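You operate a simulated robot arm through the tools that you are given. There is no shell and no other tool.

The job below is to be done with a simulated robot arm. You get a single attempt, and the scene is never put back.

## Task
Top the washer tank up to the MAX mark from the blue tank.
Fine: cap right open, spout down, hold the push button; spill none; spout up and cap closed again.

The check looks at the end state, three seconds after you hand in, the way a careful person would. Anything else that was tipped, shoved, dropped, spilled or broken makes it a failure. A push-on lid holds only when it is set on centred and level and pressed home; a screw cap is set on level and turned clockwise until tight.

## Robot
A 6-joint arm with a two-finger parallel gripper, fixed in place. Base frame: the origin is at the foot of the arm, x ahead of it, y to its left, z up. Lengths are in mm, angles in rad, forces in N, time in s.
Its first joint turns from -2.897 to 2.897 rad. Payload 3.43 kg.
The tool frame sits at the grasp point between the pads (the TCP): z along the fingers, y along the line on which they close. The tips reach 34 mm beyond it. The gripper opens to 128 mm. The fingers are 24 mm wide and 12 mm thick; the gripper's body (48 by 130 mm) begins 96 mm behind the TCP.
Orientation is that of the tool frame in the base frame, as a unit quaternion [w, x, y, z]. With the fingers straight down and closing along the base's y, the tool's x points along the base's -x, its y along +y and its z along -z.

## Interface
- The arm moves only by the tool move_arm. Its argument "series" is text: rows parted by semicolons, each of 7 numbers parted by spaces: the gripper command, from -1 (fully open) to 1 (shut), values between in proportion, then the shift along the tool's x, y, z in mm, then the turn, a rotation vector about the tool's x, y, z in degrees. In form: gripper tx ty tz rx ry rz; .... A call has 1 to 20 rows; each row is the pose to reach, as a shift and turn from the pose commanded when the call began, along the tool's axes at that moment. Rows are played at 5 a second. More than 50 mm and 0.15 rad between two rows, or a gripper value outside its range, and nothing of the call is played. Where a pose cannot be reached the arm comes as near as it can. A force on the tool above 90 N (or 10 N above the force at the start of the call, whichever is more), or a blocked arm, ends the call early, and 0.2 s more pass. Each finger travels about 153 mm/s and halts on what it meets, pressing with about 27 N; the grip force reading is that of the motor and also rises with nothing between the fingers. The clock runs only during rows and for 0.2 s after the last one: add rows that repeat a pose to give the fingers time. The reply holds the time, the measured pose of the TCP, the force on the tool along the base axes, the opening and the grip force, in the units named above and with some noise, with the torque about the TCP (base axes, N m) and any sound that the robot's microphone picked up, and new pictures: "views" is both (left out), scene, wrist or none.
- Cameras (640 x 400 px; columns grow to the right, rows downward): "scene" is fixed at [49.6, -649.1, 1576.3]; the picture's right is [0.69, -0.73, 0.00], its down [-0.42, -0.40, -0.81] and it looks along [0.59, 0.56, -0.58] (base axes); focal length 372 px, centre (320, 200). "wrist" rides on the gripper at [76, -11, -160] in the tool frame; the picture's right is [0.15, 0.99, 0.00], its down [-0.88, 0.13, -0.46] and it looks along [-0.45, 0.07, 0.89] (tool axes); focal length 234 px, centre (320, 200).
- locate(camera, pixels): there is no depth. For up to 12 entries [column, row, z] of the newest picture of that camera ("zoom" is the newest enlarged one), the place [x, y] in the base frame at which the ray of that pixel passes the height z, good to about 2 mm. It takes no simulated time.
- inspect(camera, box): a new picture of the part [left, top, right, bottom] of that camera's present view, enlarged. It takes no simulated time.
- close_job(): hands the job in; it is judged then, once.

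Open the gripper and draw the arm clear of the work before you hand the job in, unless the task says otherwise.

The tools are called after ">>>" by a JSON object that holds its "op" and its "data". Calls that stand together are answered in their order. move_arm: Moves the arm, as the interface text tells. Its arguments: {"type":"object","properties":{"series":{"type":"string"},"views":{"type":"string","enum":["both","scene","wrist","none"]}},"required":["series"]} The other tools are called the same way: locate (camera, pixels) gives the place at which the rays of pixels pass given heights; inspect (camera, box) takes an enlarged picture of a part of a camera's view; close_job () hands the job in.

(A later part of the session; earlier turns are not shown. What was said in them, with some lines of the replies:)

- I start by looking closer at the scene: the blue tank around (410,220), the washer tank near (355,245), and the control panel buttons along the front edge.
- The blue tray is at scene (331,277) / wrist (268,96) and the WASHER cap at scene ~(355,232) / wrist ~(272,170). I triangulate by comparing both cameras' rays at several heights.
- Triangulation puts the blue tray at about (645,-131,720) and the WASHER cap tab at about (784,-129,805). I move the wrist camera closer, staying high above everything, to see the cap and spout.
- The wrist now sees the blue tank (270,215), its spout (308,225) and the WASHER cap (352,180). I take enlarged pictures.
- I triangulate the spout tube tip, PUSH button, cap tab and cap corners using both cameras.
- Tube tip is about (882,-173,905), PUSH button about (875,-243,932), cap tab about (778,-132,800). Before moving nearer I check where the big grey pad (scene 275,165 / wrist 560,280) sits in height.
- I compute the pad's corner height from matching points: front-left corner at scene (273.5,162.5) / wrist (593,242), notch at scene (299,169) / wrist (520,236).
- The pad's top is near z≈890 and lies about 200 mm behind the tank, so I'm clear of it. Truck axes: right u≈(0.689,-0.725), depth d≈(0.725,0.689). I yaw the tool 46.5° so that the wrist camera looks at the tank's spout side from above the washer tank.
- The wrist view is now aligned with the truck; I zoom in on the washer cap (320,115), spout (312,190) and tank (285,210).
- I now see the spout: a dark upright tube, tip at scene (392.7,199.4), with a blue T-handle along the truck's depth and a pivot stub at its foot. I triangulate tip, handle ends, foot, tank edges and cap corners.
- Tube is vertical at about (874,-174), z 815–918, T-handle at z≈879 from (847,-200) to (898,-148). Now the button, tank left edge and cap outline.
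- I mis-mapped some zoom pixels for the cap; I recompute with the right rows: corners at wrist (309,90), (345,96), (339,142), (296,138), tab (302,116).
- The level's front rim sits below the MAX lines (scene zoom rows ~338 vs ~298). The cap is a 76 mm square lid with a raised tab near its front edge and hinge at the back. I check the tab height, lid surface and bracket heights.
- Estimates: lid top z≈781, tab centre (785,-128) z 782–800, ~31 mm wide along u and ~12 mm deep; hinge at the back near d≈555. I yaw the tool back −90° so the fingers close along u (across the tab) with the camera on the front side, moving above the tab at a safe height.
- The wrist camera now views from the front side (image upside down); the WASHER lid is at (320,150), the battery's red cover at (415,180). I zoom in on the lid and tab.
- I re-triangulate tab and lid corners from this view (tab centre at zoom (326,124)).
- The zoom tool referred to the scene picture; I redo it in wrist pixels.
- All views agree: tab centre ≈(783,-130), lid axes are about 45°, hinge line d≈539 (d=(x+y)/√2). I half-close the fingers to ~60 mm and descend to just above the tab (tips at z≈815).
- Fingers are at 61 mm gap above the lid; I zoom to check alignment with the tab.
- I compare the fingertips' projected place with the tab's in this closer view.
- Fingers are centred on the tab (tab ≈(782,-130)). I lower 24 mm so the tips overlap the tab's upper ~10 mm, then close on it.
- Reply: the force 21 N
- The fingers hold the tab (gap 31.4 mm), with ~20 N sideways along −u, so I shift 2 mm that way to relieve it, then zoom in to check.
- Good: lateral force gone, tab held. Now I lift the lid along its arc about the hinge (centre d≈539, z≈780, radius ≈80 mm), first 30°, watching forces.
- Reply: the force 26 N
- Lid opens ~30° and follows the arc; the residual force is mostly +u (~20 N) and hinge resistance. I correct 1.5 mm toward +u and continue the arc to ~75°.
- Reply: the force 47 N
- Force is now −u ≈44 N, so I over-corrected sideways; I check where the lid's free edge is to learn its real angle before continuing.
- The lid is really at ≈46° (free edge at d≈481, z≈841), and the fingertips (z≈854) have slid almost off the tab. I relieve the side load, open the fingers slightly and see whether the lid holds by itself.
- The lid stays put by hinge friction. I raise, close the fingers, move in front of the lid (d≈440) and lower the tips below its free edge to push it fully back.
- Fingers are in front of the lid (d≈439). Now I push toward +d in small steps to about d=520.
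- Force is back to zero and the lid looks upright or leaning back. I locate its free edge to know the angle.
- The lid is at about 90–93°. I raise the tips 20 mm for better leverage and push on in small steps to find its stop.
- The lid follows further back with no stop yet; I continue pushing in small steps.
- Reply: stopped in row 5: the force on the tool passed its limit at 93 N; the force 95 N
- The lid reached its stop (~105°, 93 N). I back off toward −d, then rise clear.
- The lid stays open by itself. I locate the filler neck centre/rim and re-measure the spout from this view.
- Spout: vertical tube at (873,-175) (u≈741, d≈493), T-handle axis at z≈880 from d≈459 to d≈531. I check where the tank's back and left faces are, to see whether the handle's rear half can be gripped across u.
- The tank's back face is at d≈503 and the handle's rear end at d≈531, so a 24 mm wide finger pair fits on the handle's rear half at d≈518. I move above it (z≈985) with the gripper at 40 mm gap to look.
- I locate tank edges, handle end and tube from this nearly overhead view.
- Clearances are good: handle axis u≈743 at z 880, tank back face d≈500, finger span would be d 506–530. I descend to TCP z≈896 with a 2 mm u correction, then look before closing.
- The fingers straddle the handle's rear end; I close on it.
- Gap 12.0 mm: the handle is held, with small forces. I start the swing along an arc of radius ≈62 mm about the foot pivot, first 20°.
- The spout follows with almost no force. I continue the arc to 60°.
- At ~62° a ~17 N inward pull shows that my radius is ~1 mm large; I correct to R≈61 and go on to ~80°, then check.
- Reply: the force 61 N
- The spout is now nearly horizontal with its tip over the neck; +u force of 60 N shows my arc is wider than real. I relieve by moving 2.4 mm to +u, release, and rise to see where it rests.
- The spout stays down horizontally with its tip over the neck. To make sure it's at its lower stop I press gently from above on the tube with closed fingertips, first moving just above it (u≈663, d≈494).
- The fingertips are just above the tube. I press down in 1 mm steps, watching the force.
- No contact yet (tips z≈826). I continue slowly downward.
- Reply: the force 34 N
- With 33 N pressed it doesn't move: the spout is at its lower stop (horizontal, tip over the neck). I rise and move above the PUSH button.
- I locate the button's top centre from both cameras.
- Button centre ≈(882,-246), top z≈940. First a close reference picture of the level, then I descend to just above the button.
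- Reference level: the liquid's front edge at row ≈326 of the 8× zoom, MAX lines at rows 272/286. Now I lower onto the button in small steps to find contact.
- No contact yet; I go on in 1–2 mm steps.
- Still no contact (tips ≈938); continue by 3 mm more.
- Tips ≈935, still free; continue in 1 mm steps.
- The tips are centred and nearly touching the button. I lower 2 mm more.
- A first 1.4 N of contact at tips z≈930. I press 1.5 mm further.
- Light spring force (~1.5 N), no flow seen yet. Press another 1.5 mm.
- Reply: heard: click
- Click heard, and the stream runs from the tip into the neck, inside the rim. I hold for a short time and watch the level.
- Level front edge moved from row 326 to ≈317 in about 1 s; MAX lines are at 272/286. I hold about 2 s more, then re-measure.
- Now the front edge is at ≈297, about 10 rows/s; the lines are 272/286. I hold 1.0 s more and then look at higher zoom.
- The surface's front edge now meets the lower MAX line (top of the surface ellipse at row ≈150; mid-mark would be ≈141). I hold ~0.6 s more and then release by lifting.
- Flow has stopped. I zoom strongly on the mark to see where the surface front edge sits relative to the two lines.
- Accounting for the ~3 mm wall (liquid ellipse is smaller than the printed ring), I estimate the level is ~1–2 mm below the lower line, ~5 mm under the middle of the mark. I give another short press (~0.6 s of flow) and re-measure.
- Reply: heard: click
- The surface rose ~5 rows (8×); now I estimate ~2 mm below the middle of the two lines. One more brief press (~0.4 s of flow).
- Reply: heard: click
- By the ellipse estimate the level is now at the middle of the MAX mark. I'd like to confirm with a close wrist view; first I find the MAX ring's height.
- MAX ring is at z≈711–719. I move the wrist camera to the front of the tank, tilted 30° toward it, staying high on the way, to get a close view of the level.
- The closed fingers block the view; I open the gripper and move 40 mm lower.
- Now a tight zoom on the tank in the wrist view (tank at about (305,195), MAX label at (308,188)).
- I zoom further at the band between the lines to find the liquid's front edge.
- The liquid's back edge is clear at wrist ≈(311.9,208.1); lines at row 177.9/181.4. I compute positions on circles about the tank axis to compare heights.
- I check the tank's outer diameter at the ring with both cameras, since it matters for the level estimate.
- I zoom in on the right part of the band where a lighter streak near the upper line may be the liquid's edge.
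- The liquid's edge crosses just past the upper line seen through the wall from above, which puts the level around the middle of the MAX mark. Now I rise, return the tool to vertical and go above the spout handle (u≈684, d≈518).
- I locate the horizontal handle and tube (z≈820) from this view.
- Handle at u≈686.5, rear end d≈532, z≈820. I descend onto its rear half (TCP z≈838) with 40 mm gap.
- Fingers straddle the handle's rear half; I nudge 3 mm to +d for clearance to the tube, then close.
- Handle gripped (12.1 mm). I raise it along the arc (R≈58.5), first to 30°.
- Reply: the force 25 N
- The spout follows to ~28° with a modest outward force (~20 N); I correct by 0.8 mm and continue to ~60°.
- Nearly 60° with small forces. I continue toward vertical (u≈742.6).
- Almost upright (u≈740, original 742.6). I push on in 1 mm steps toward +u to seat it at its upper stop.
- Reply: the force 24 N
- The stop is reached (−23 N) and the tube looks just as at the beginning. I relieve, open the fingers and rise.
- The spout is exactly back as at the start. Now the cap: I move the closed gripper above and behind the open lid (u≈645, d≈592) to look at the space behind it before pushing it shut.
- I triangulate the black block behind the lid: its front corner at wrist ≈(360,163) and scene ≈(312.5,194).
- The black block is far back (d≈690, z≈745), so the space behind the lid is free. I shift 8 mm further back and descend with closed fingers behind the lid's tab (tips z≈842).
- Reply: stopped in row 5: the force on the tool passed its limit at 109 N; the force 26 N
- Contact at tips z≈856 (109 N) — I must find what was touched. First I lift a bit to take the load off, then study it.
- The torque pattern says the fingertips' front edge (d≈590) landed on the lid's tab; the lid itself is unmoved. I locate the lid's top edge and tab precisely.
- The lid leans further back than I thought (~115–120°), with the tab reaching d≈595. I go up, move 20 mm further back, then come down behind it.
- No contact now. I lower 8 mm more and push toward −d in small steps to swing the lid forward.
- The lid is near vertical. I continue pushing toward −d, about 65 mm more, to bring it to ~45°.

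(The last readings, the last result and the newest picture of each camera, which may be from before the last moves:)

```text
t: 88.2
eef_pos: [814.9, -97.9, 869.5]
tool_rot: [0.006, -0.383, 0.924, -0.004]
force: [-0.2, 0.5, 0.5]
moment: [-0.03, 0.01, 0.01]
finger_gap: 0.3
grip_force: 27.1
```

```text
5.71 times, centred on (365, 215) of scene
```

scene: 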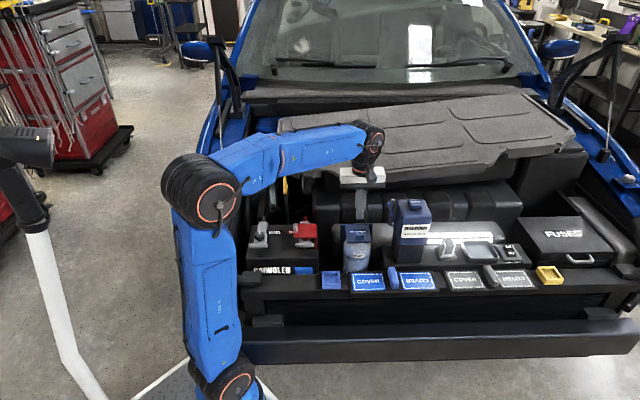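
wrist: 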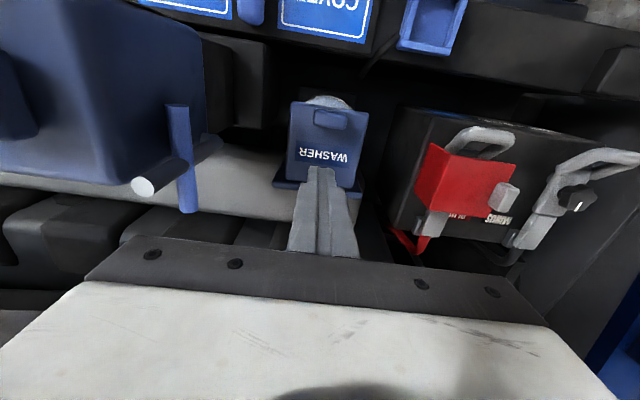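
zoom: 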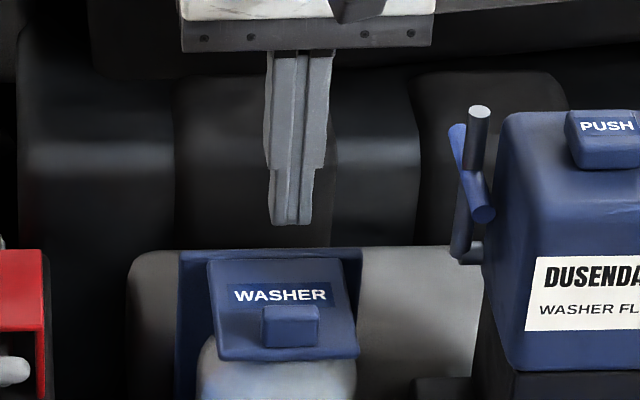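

The lid has swung down and looks closed, like at the beginning. I move over the tab and press it gently home.

>>> {"op": "move_arm", "data": {"series": "1 15 0 0 0 0 0; 1 30 0 0 0 0 0; 1 44 0 0 0 0 0; 1 44 0 15 0 0 0; 1 44 0 28 0 0 0; 1 44 0 32 0 0 0; 1 44 0 34 0 0 0; 1 44 0 34 0 0 0", "views": "both"}}

>>> {"op": "inspect", "data": {"camera": "scene", "box": [330, 200, 400, 270]}}

>>> {"op": "inspect", "data": {"camera": "wrist", "box": [250, 80, 390, 220]}}

```text
t: 90.0
eef_pos: [784.4, -130.5, 838.1]
tool_rot: [0.009, -0.383, 0.924, -0.006]
force: [-5.0, -4.3, 50.6]
moment: [0.17, 0.08, 0.08]
finger_gap: 0.1
grip_force: 27.3
```

scene: 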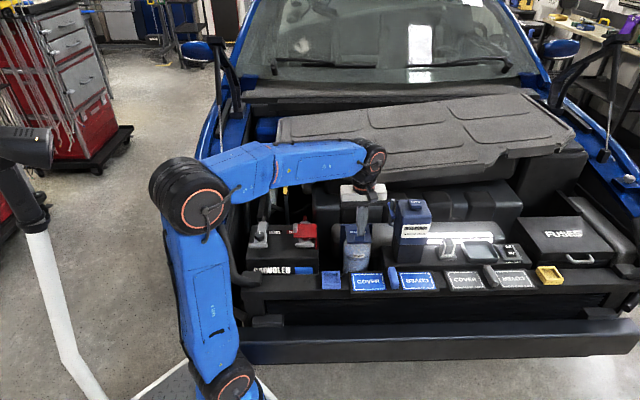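
wrist: 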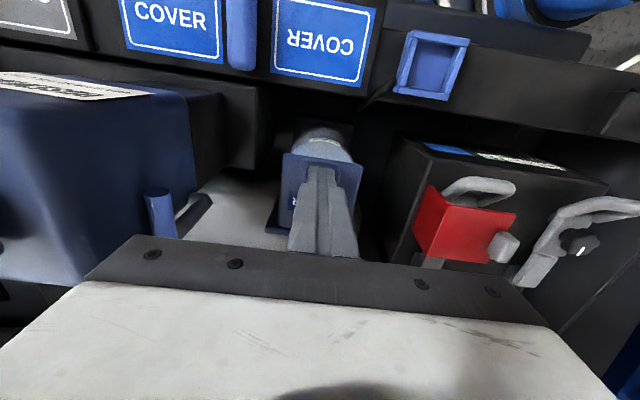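

```text
5.71 times, centred on (365, 235) of scene
```

zoom: 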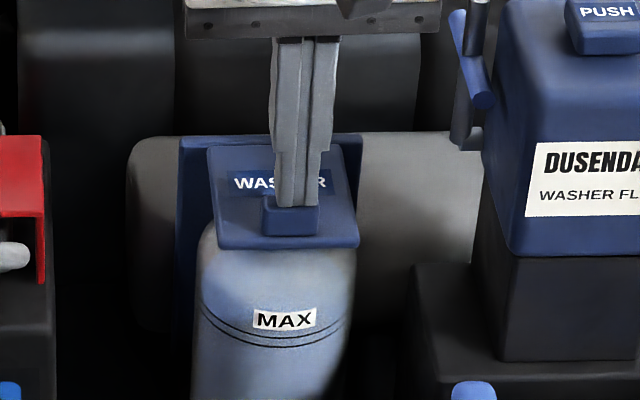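

```text
2.86 times, centred on (320, 150) of wrist
```

zoom: 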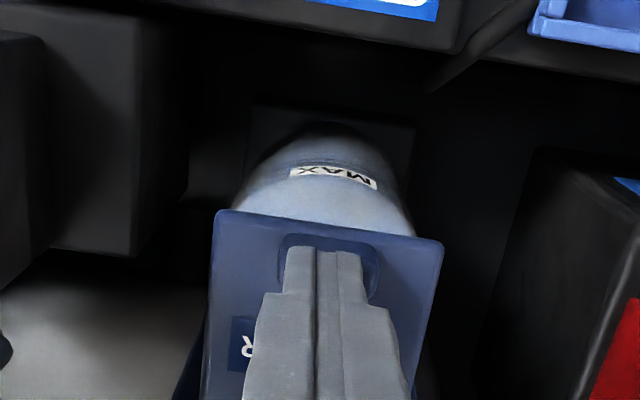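

The lid is firmly closed (50 N on the tab, no travel). I rise straight up, retreat and open the gripper.

>>> {"op": "move_arm", "data": {"series": "1 0 0 -10 0 0 0; 1 0 0 -50 0 0 0; 1 0 0 -95 0 0 0; 1 0 0 -140 0 0 0; 1 0 0 -185 0 0 0; 0 20 30 -220 0 0 0; -1 40 60 -250 0 0 0; -1 60 90 -280 0 0 0; -1 60 90 -280 0 0 0", "views": "both"}}

>>> {"op": "inspect", "data": {"camera": "scene", "box": [330, 190, 430, 280]}}

>>> {"op": "inspect", "data": {"camera": "scene", "box": [336, 225, 384, 275]}}

>>> {"op": "inspect", "data": {"camera": "scene", "box": [220, 130, 640, 340]}}

```text
refused: row 6 steps farther than a row can; nothing moved
```

```text
4.44 times, centred on (380, 235) of scene
```

zoom: 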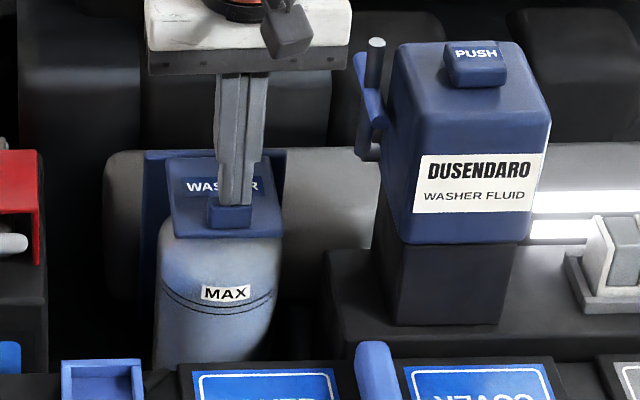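

```text
8.00 times, centred on (360, 250) of scene
```

zoom: 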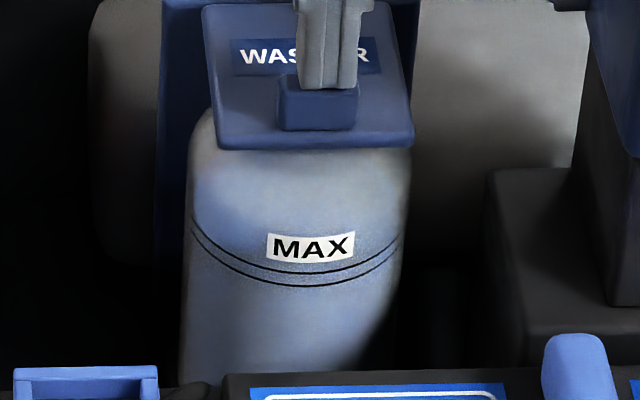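

```text
1.52 times, centred on (430, 235) of scene
```

zoom: 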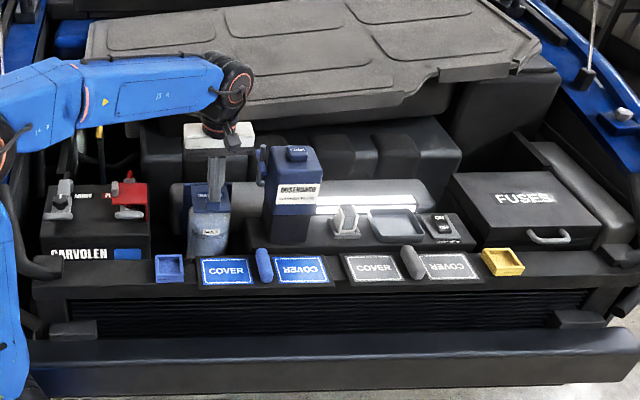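

The row spacing was too long and nothing moved; I retry with shorter steps.

>>> {"op": "move_arm", "data": {"series": "1 0 0 -10 0 0 0; 1 0 0 -50 0 0 0; 1 0 0 -90 0 0 0; 1 0 0 -130 0 0 0; 1 0 0 -170 0 0 0; 0 15 20 -200 0 0 0; -1 30 40 -230 0 0 0; -1 45 60 -260 0 0 0; -1 60 80 -285 0 0 0; -1 60 80 -285 0 0 0", "views": "both"}}

>>> {"op": "inspect", "data": {"camera": "scene", "box": [330, 190, 430, 280]}}

>>> {"op": "inspect", "data": {"camera": "scene", "box": [336, 225, 384, 275]}}

>>> {"op": "inspect", "data": {"camera": "wrist", "box": [180, 40, 440, 240]}}

```text
t: 92.2
eef_pos: [681.0, -115.9, 1118.0]
tool_rot: [0.006, -0.384, 0.923, -0.004]
force: [0.4, -0.2, -0.2]
moment: [0.02, 0.0, -0.03]
finger_gap: 128.2
grip_force: 0.2
```

scene: 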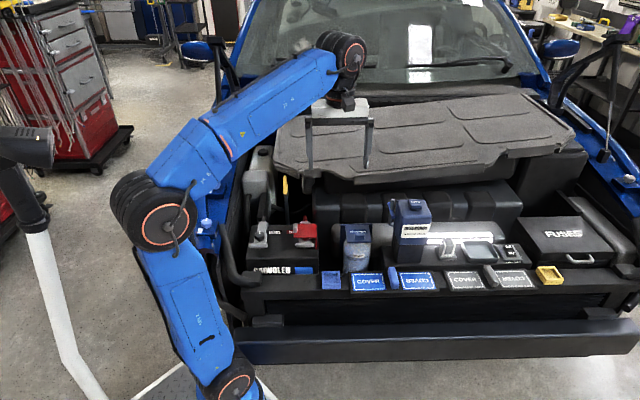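
wrist: 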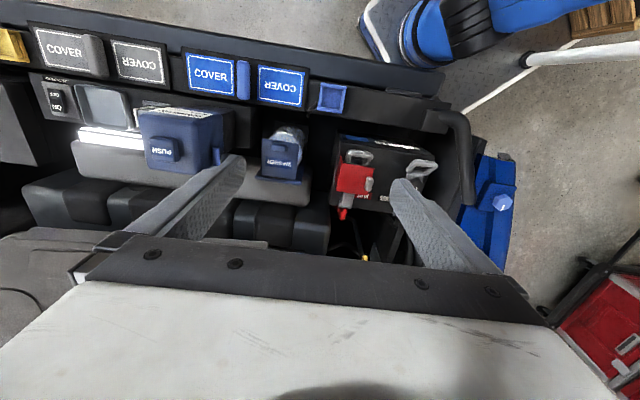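

```text
4.44 times, centred on (380, 235) of scene
```

zoom: 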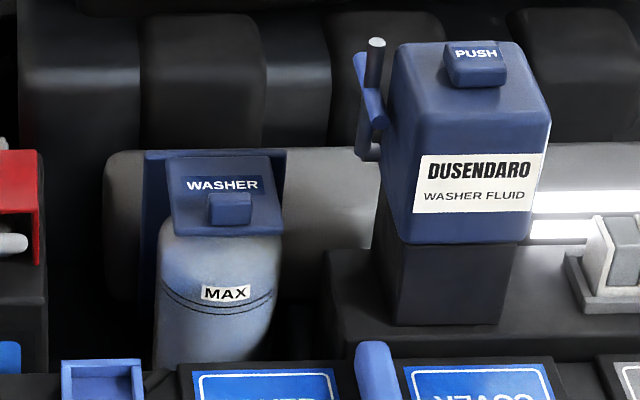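

```text
8.00 times, centred on (360, 250) of scene
```

zoom: 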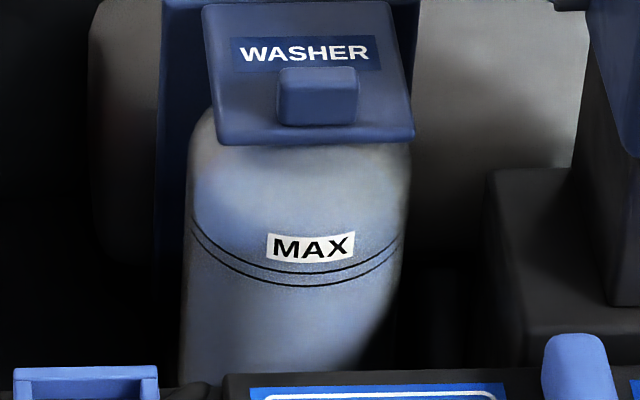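

```text
2.00 times, centred on (310, 140) of wrist
```

zoom: 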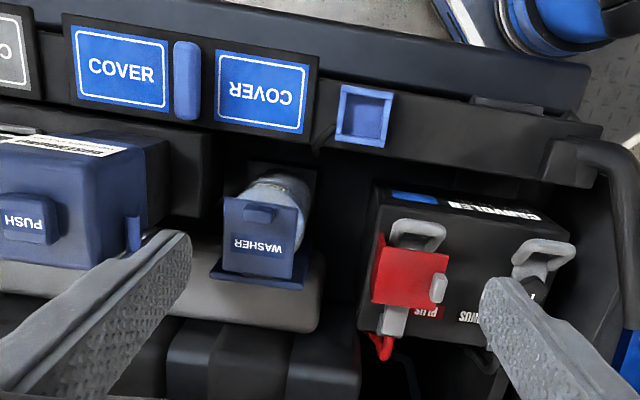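

All is restored: cap closed at its original place, spout up. I take one more close look at the level, and compare with the surroundings for spills.

>>> {"op": "inspect", "data": {"camera": "scene", "box": [350, 240, 370, 264]}}

>>> {"op": "inspect", "data": {"camera": "scene", "box": [358, 248, 376, 266]}}

>>> {"op": "inspect", "data": {"camera": "wrist", "box": [260, 110, 330, 180]}}

```text
16.00 times, centred on (360, 252) of scene
```

zoom: 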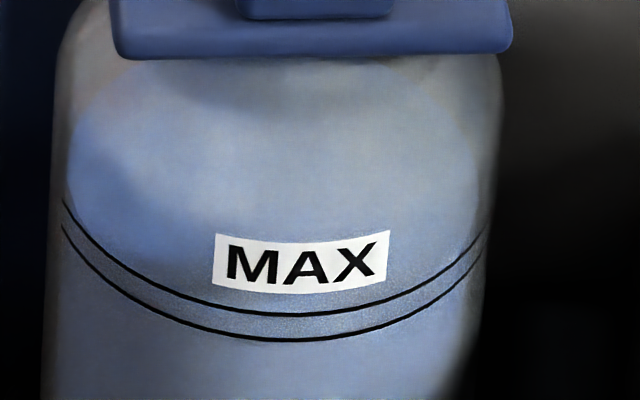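

```text
16.00 times, centred on (367, 257) of scene
```

zoom: 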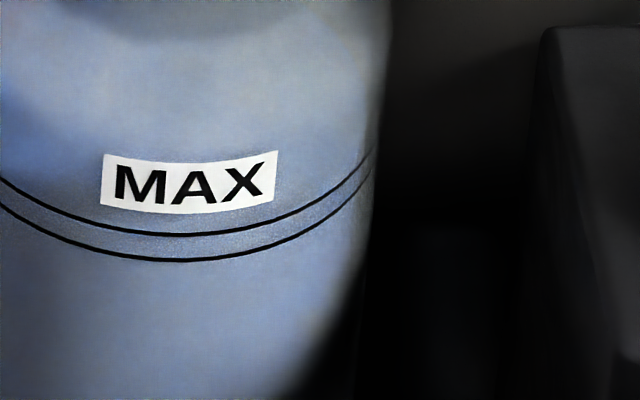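

```text
5.71 times, centred on (295, 145) of wrist
```

zoom: 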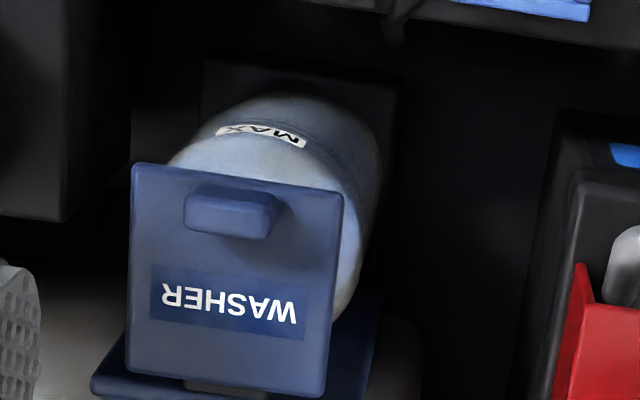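

The level lies within the two MAX lines, the cap is shut at its original position, the spout is upright at its stop, the button is released, and no spill is visible. The gripper is open and clear at z≈1118, so I hand the job in.

>>> {"op": "close_job", "data": {}}

```text
The job is handed in.
```

I topped up the washer tank from the blue tank, and by the camera pictures the level sits between the two MAX lines. I've handed the job in.

- **Level:** I held the push button, then gave two short extra presses. From two camera angles the level is near the middle of the mark, give or take about 3 mm. The surface edge is hard to see through the tank wall, so I couldn't read it more exactly than that.
- **Spill:** The stream stayed inside the filler neck, and I saw no liquid anywhere else.
- **Spout:** It is back upright against its stop and looks the same as at the start. The push button is released.
- **Cap:** It is closed. I pressed it down with about 50 N, and it sits where it did at the start.
- **One bump:** While I was getting behind the open cap to close it, the fingertips came down on its tab with about 109 N before the arm stopped. The cap did not move and looks undamaged.

The gripper is open and the arm is clear of the engine bay.
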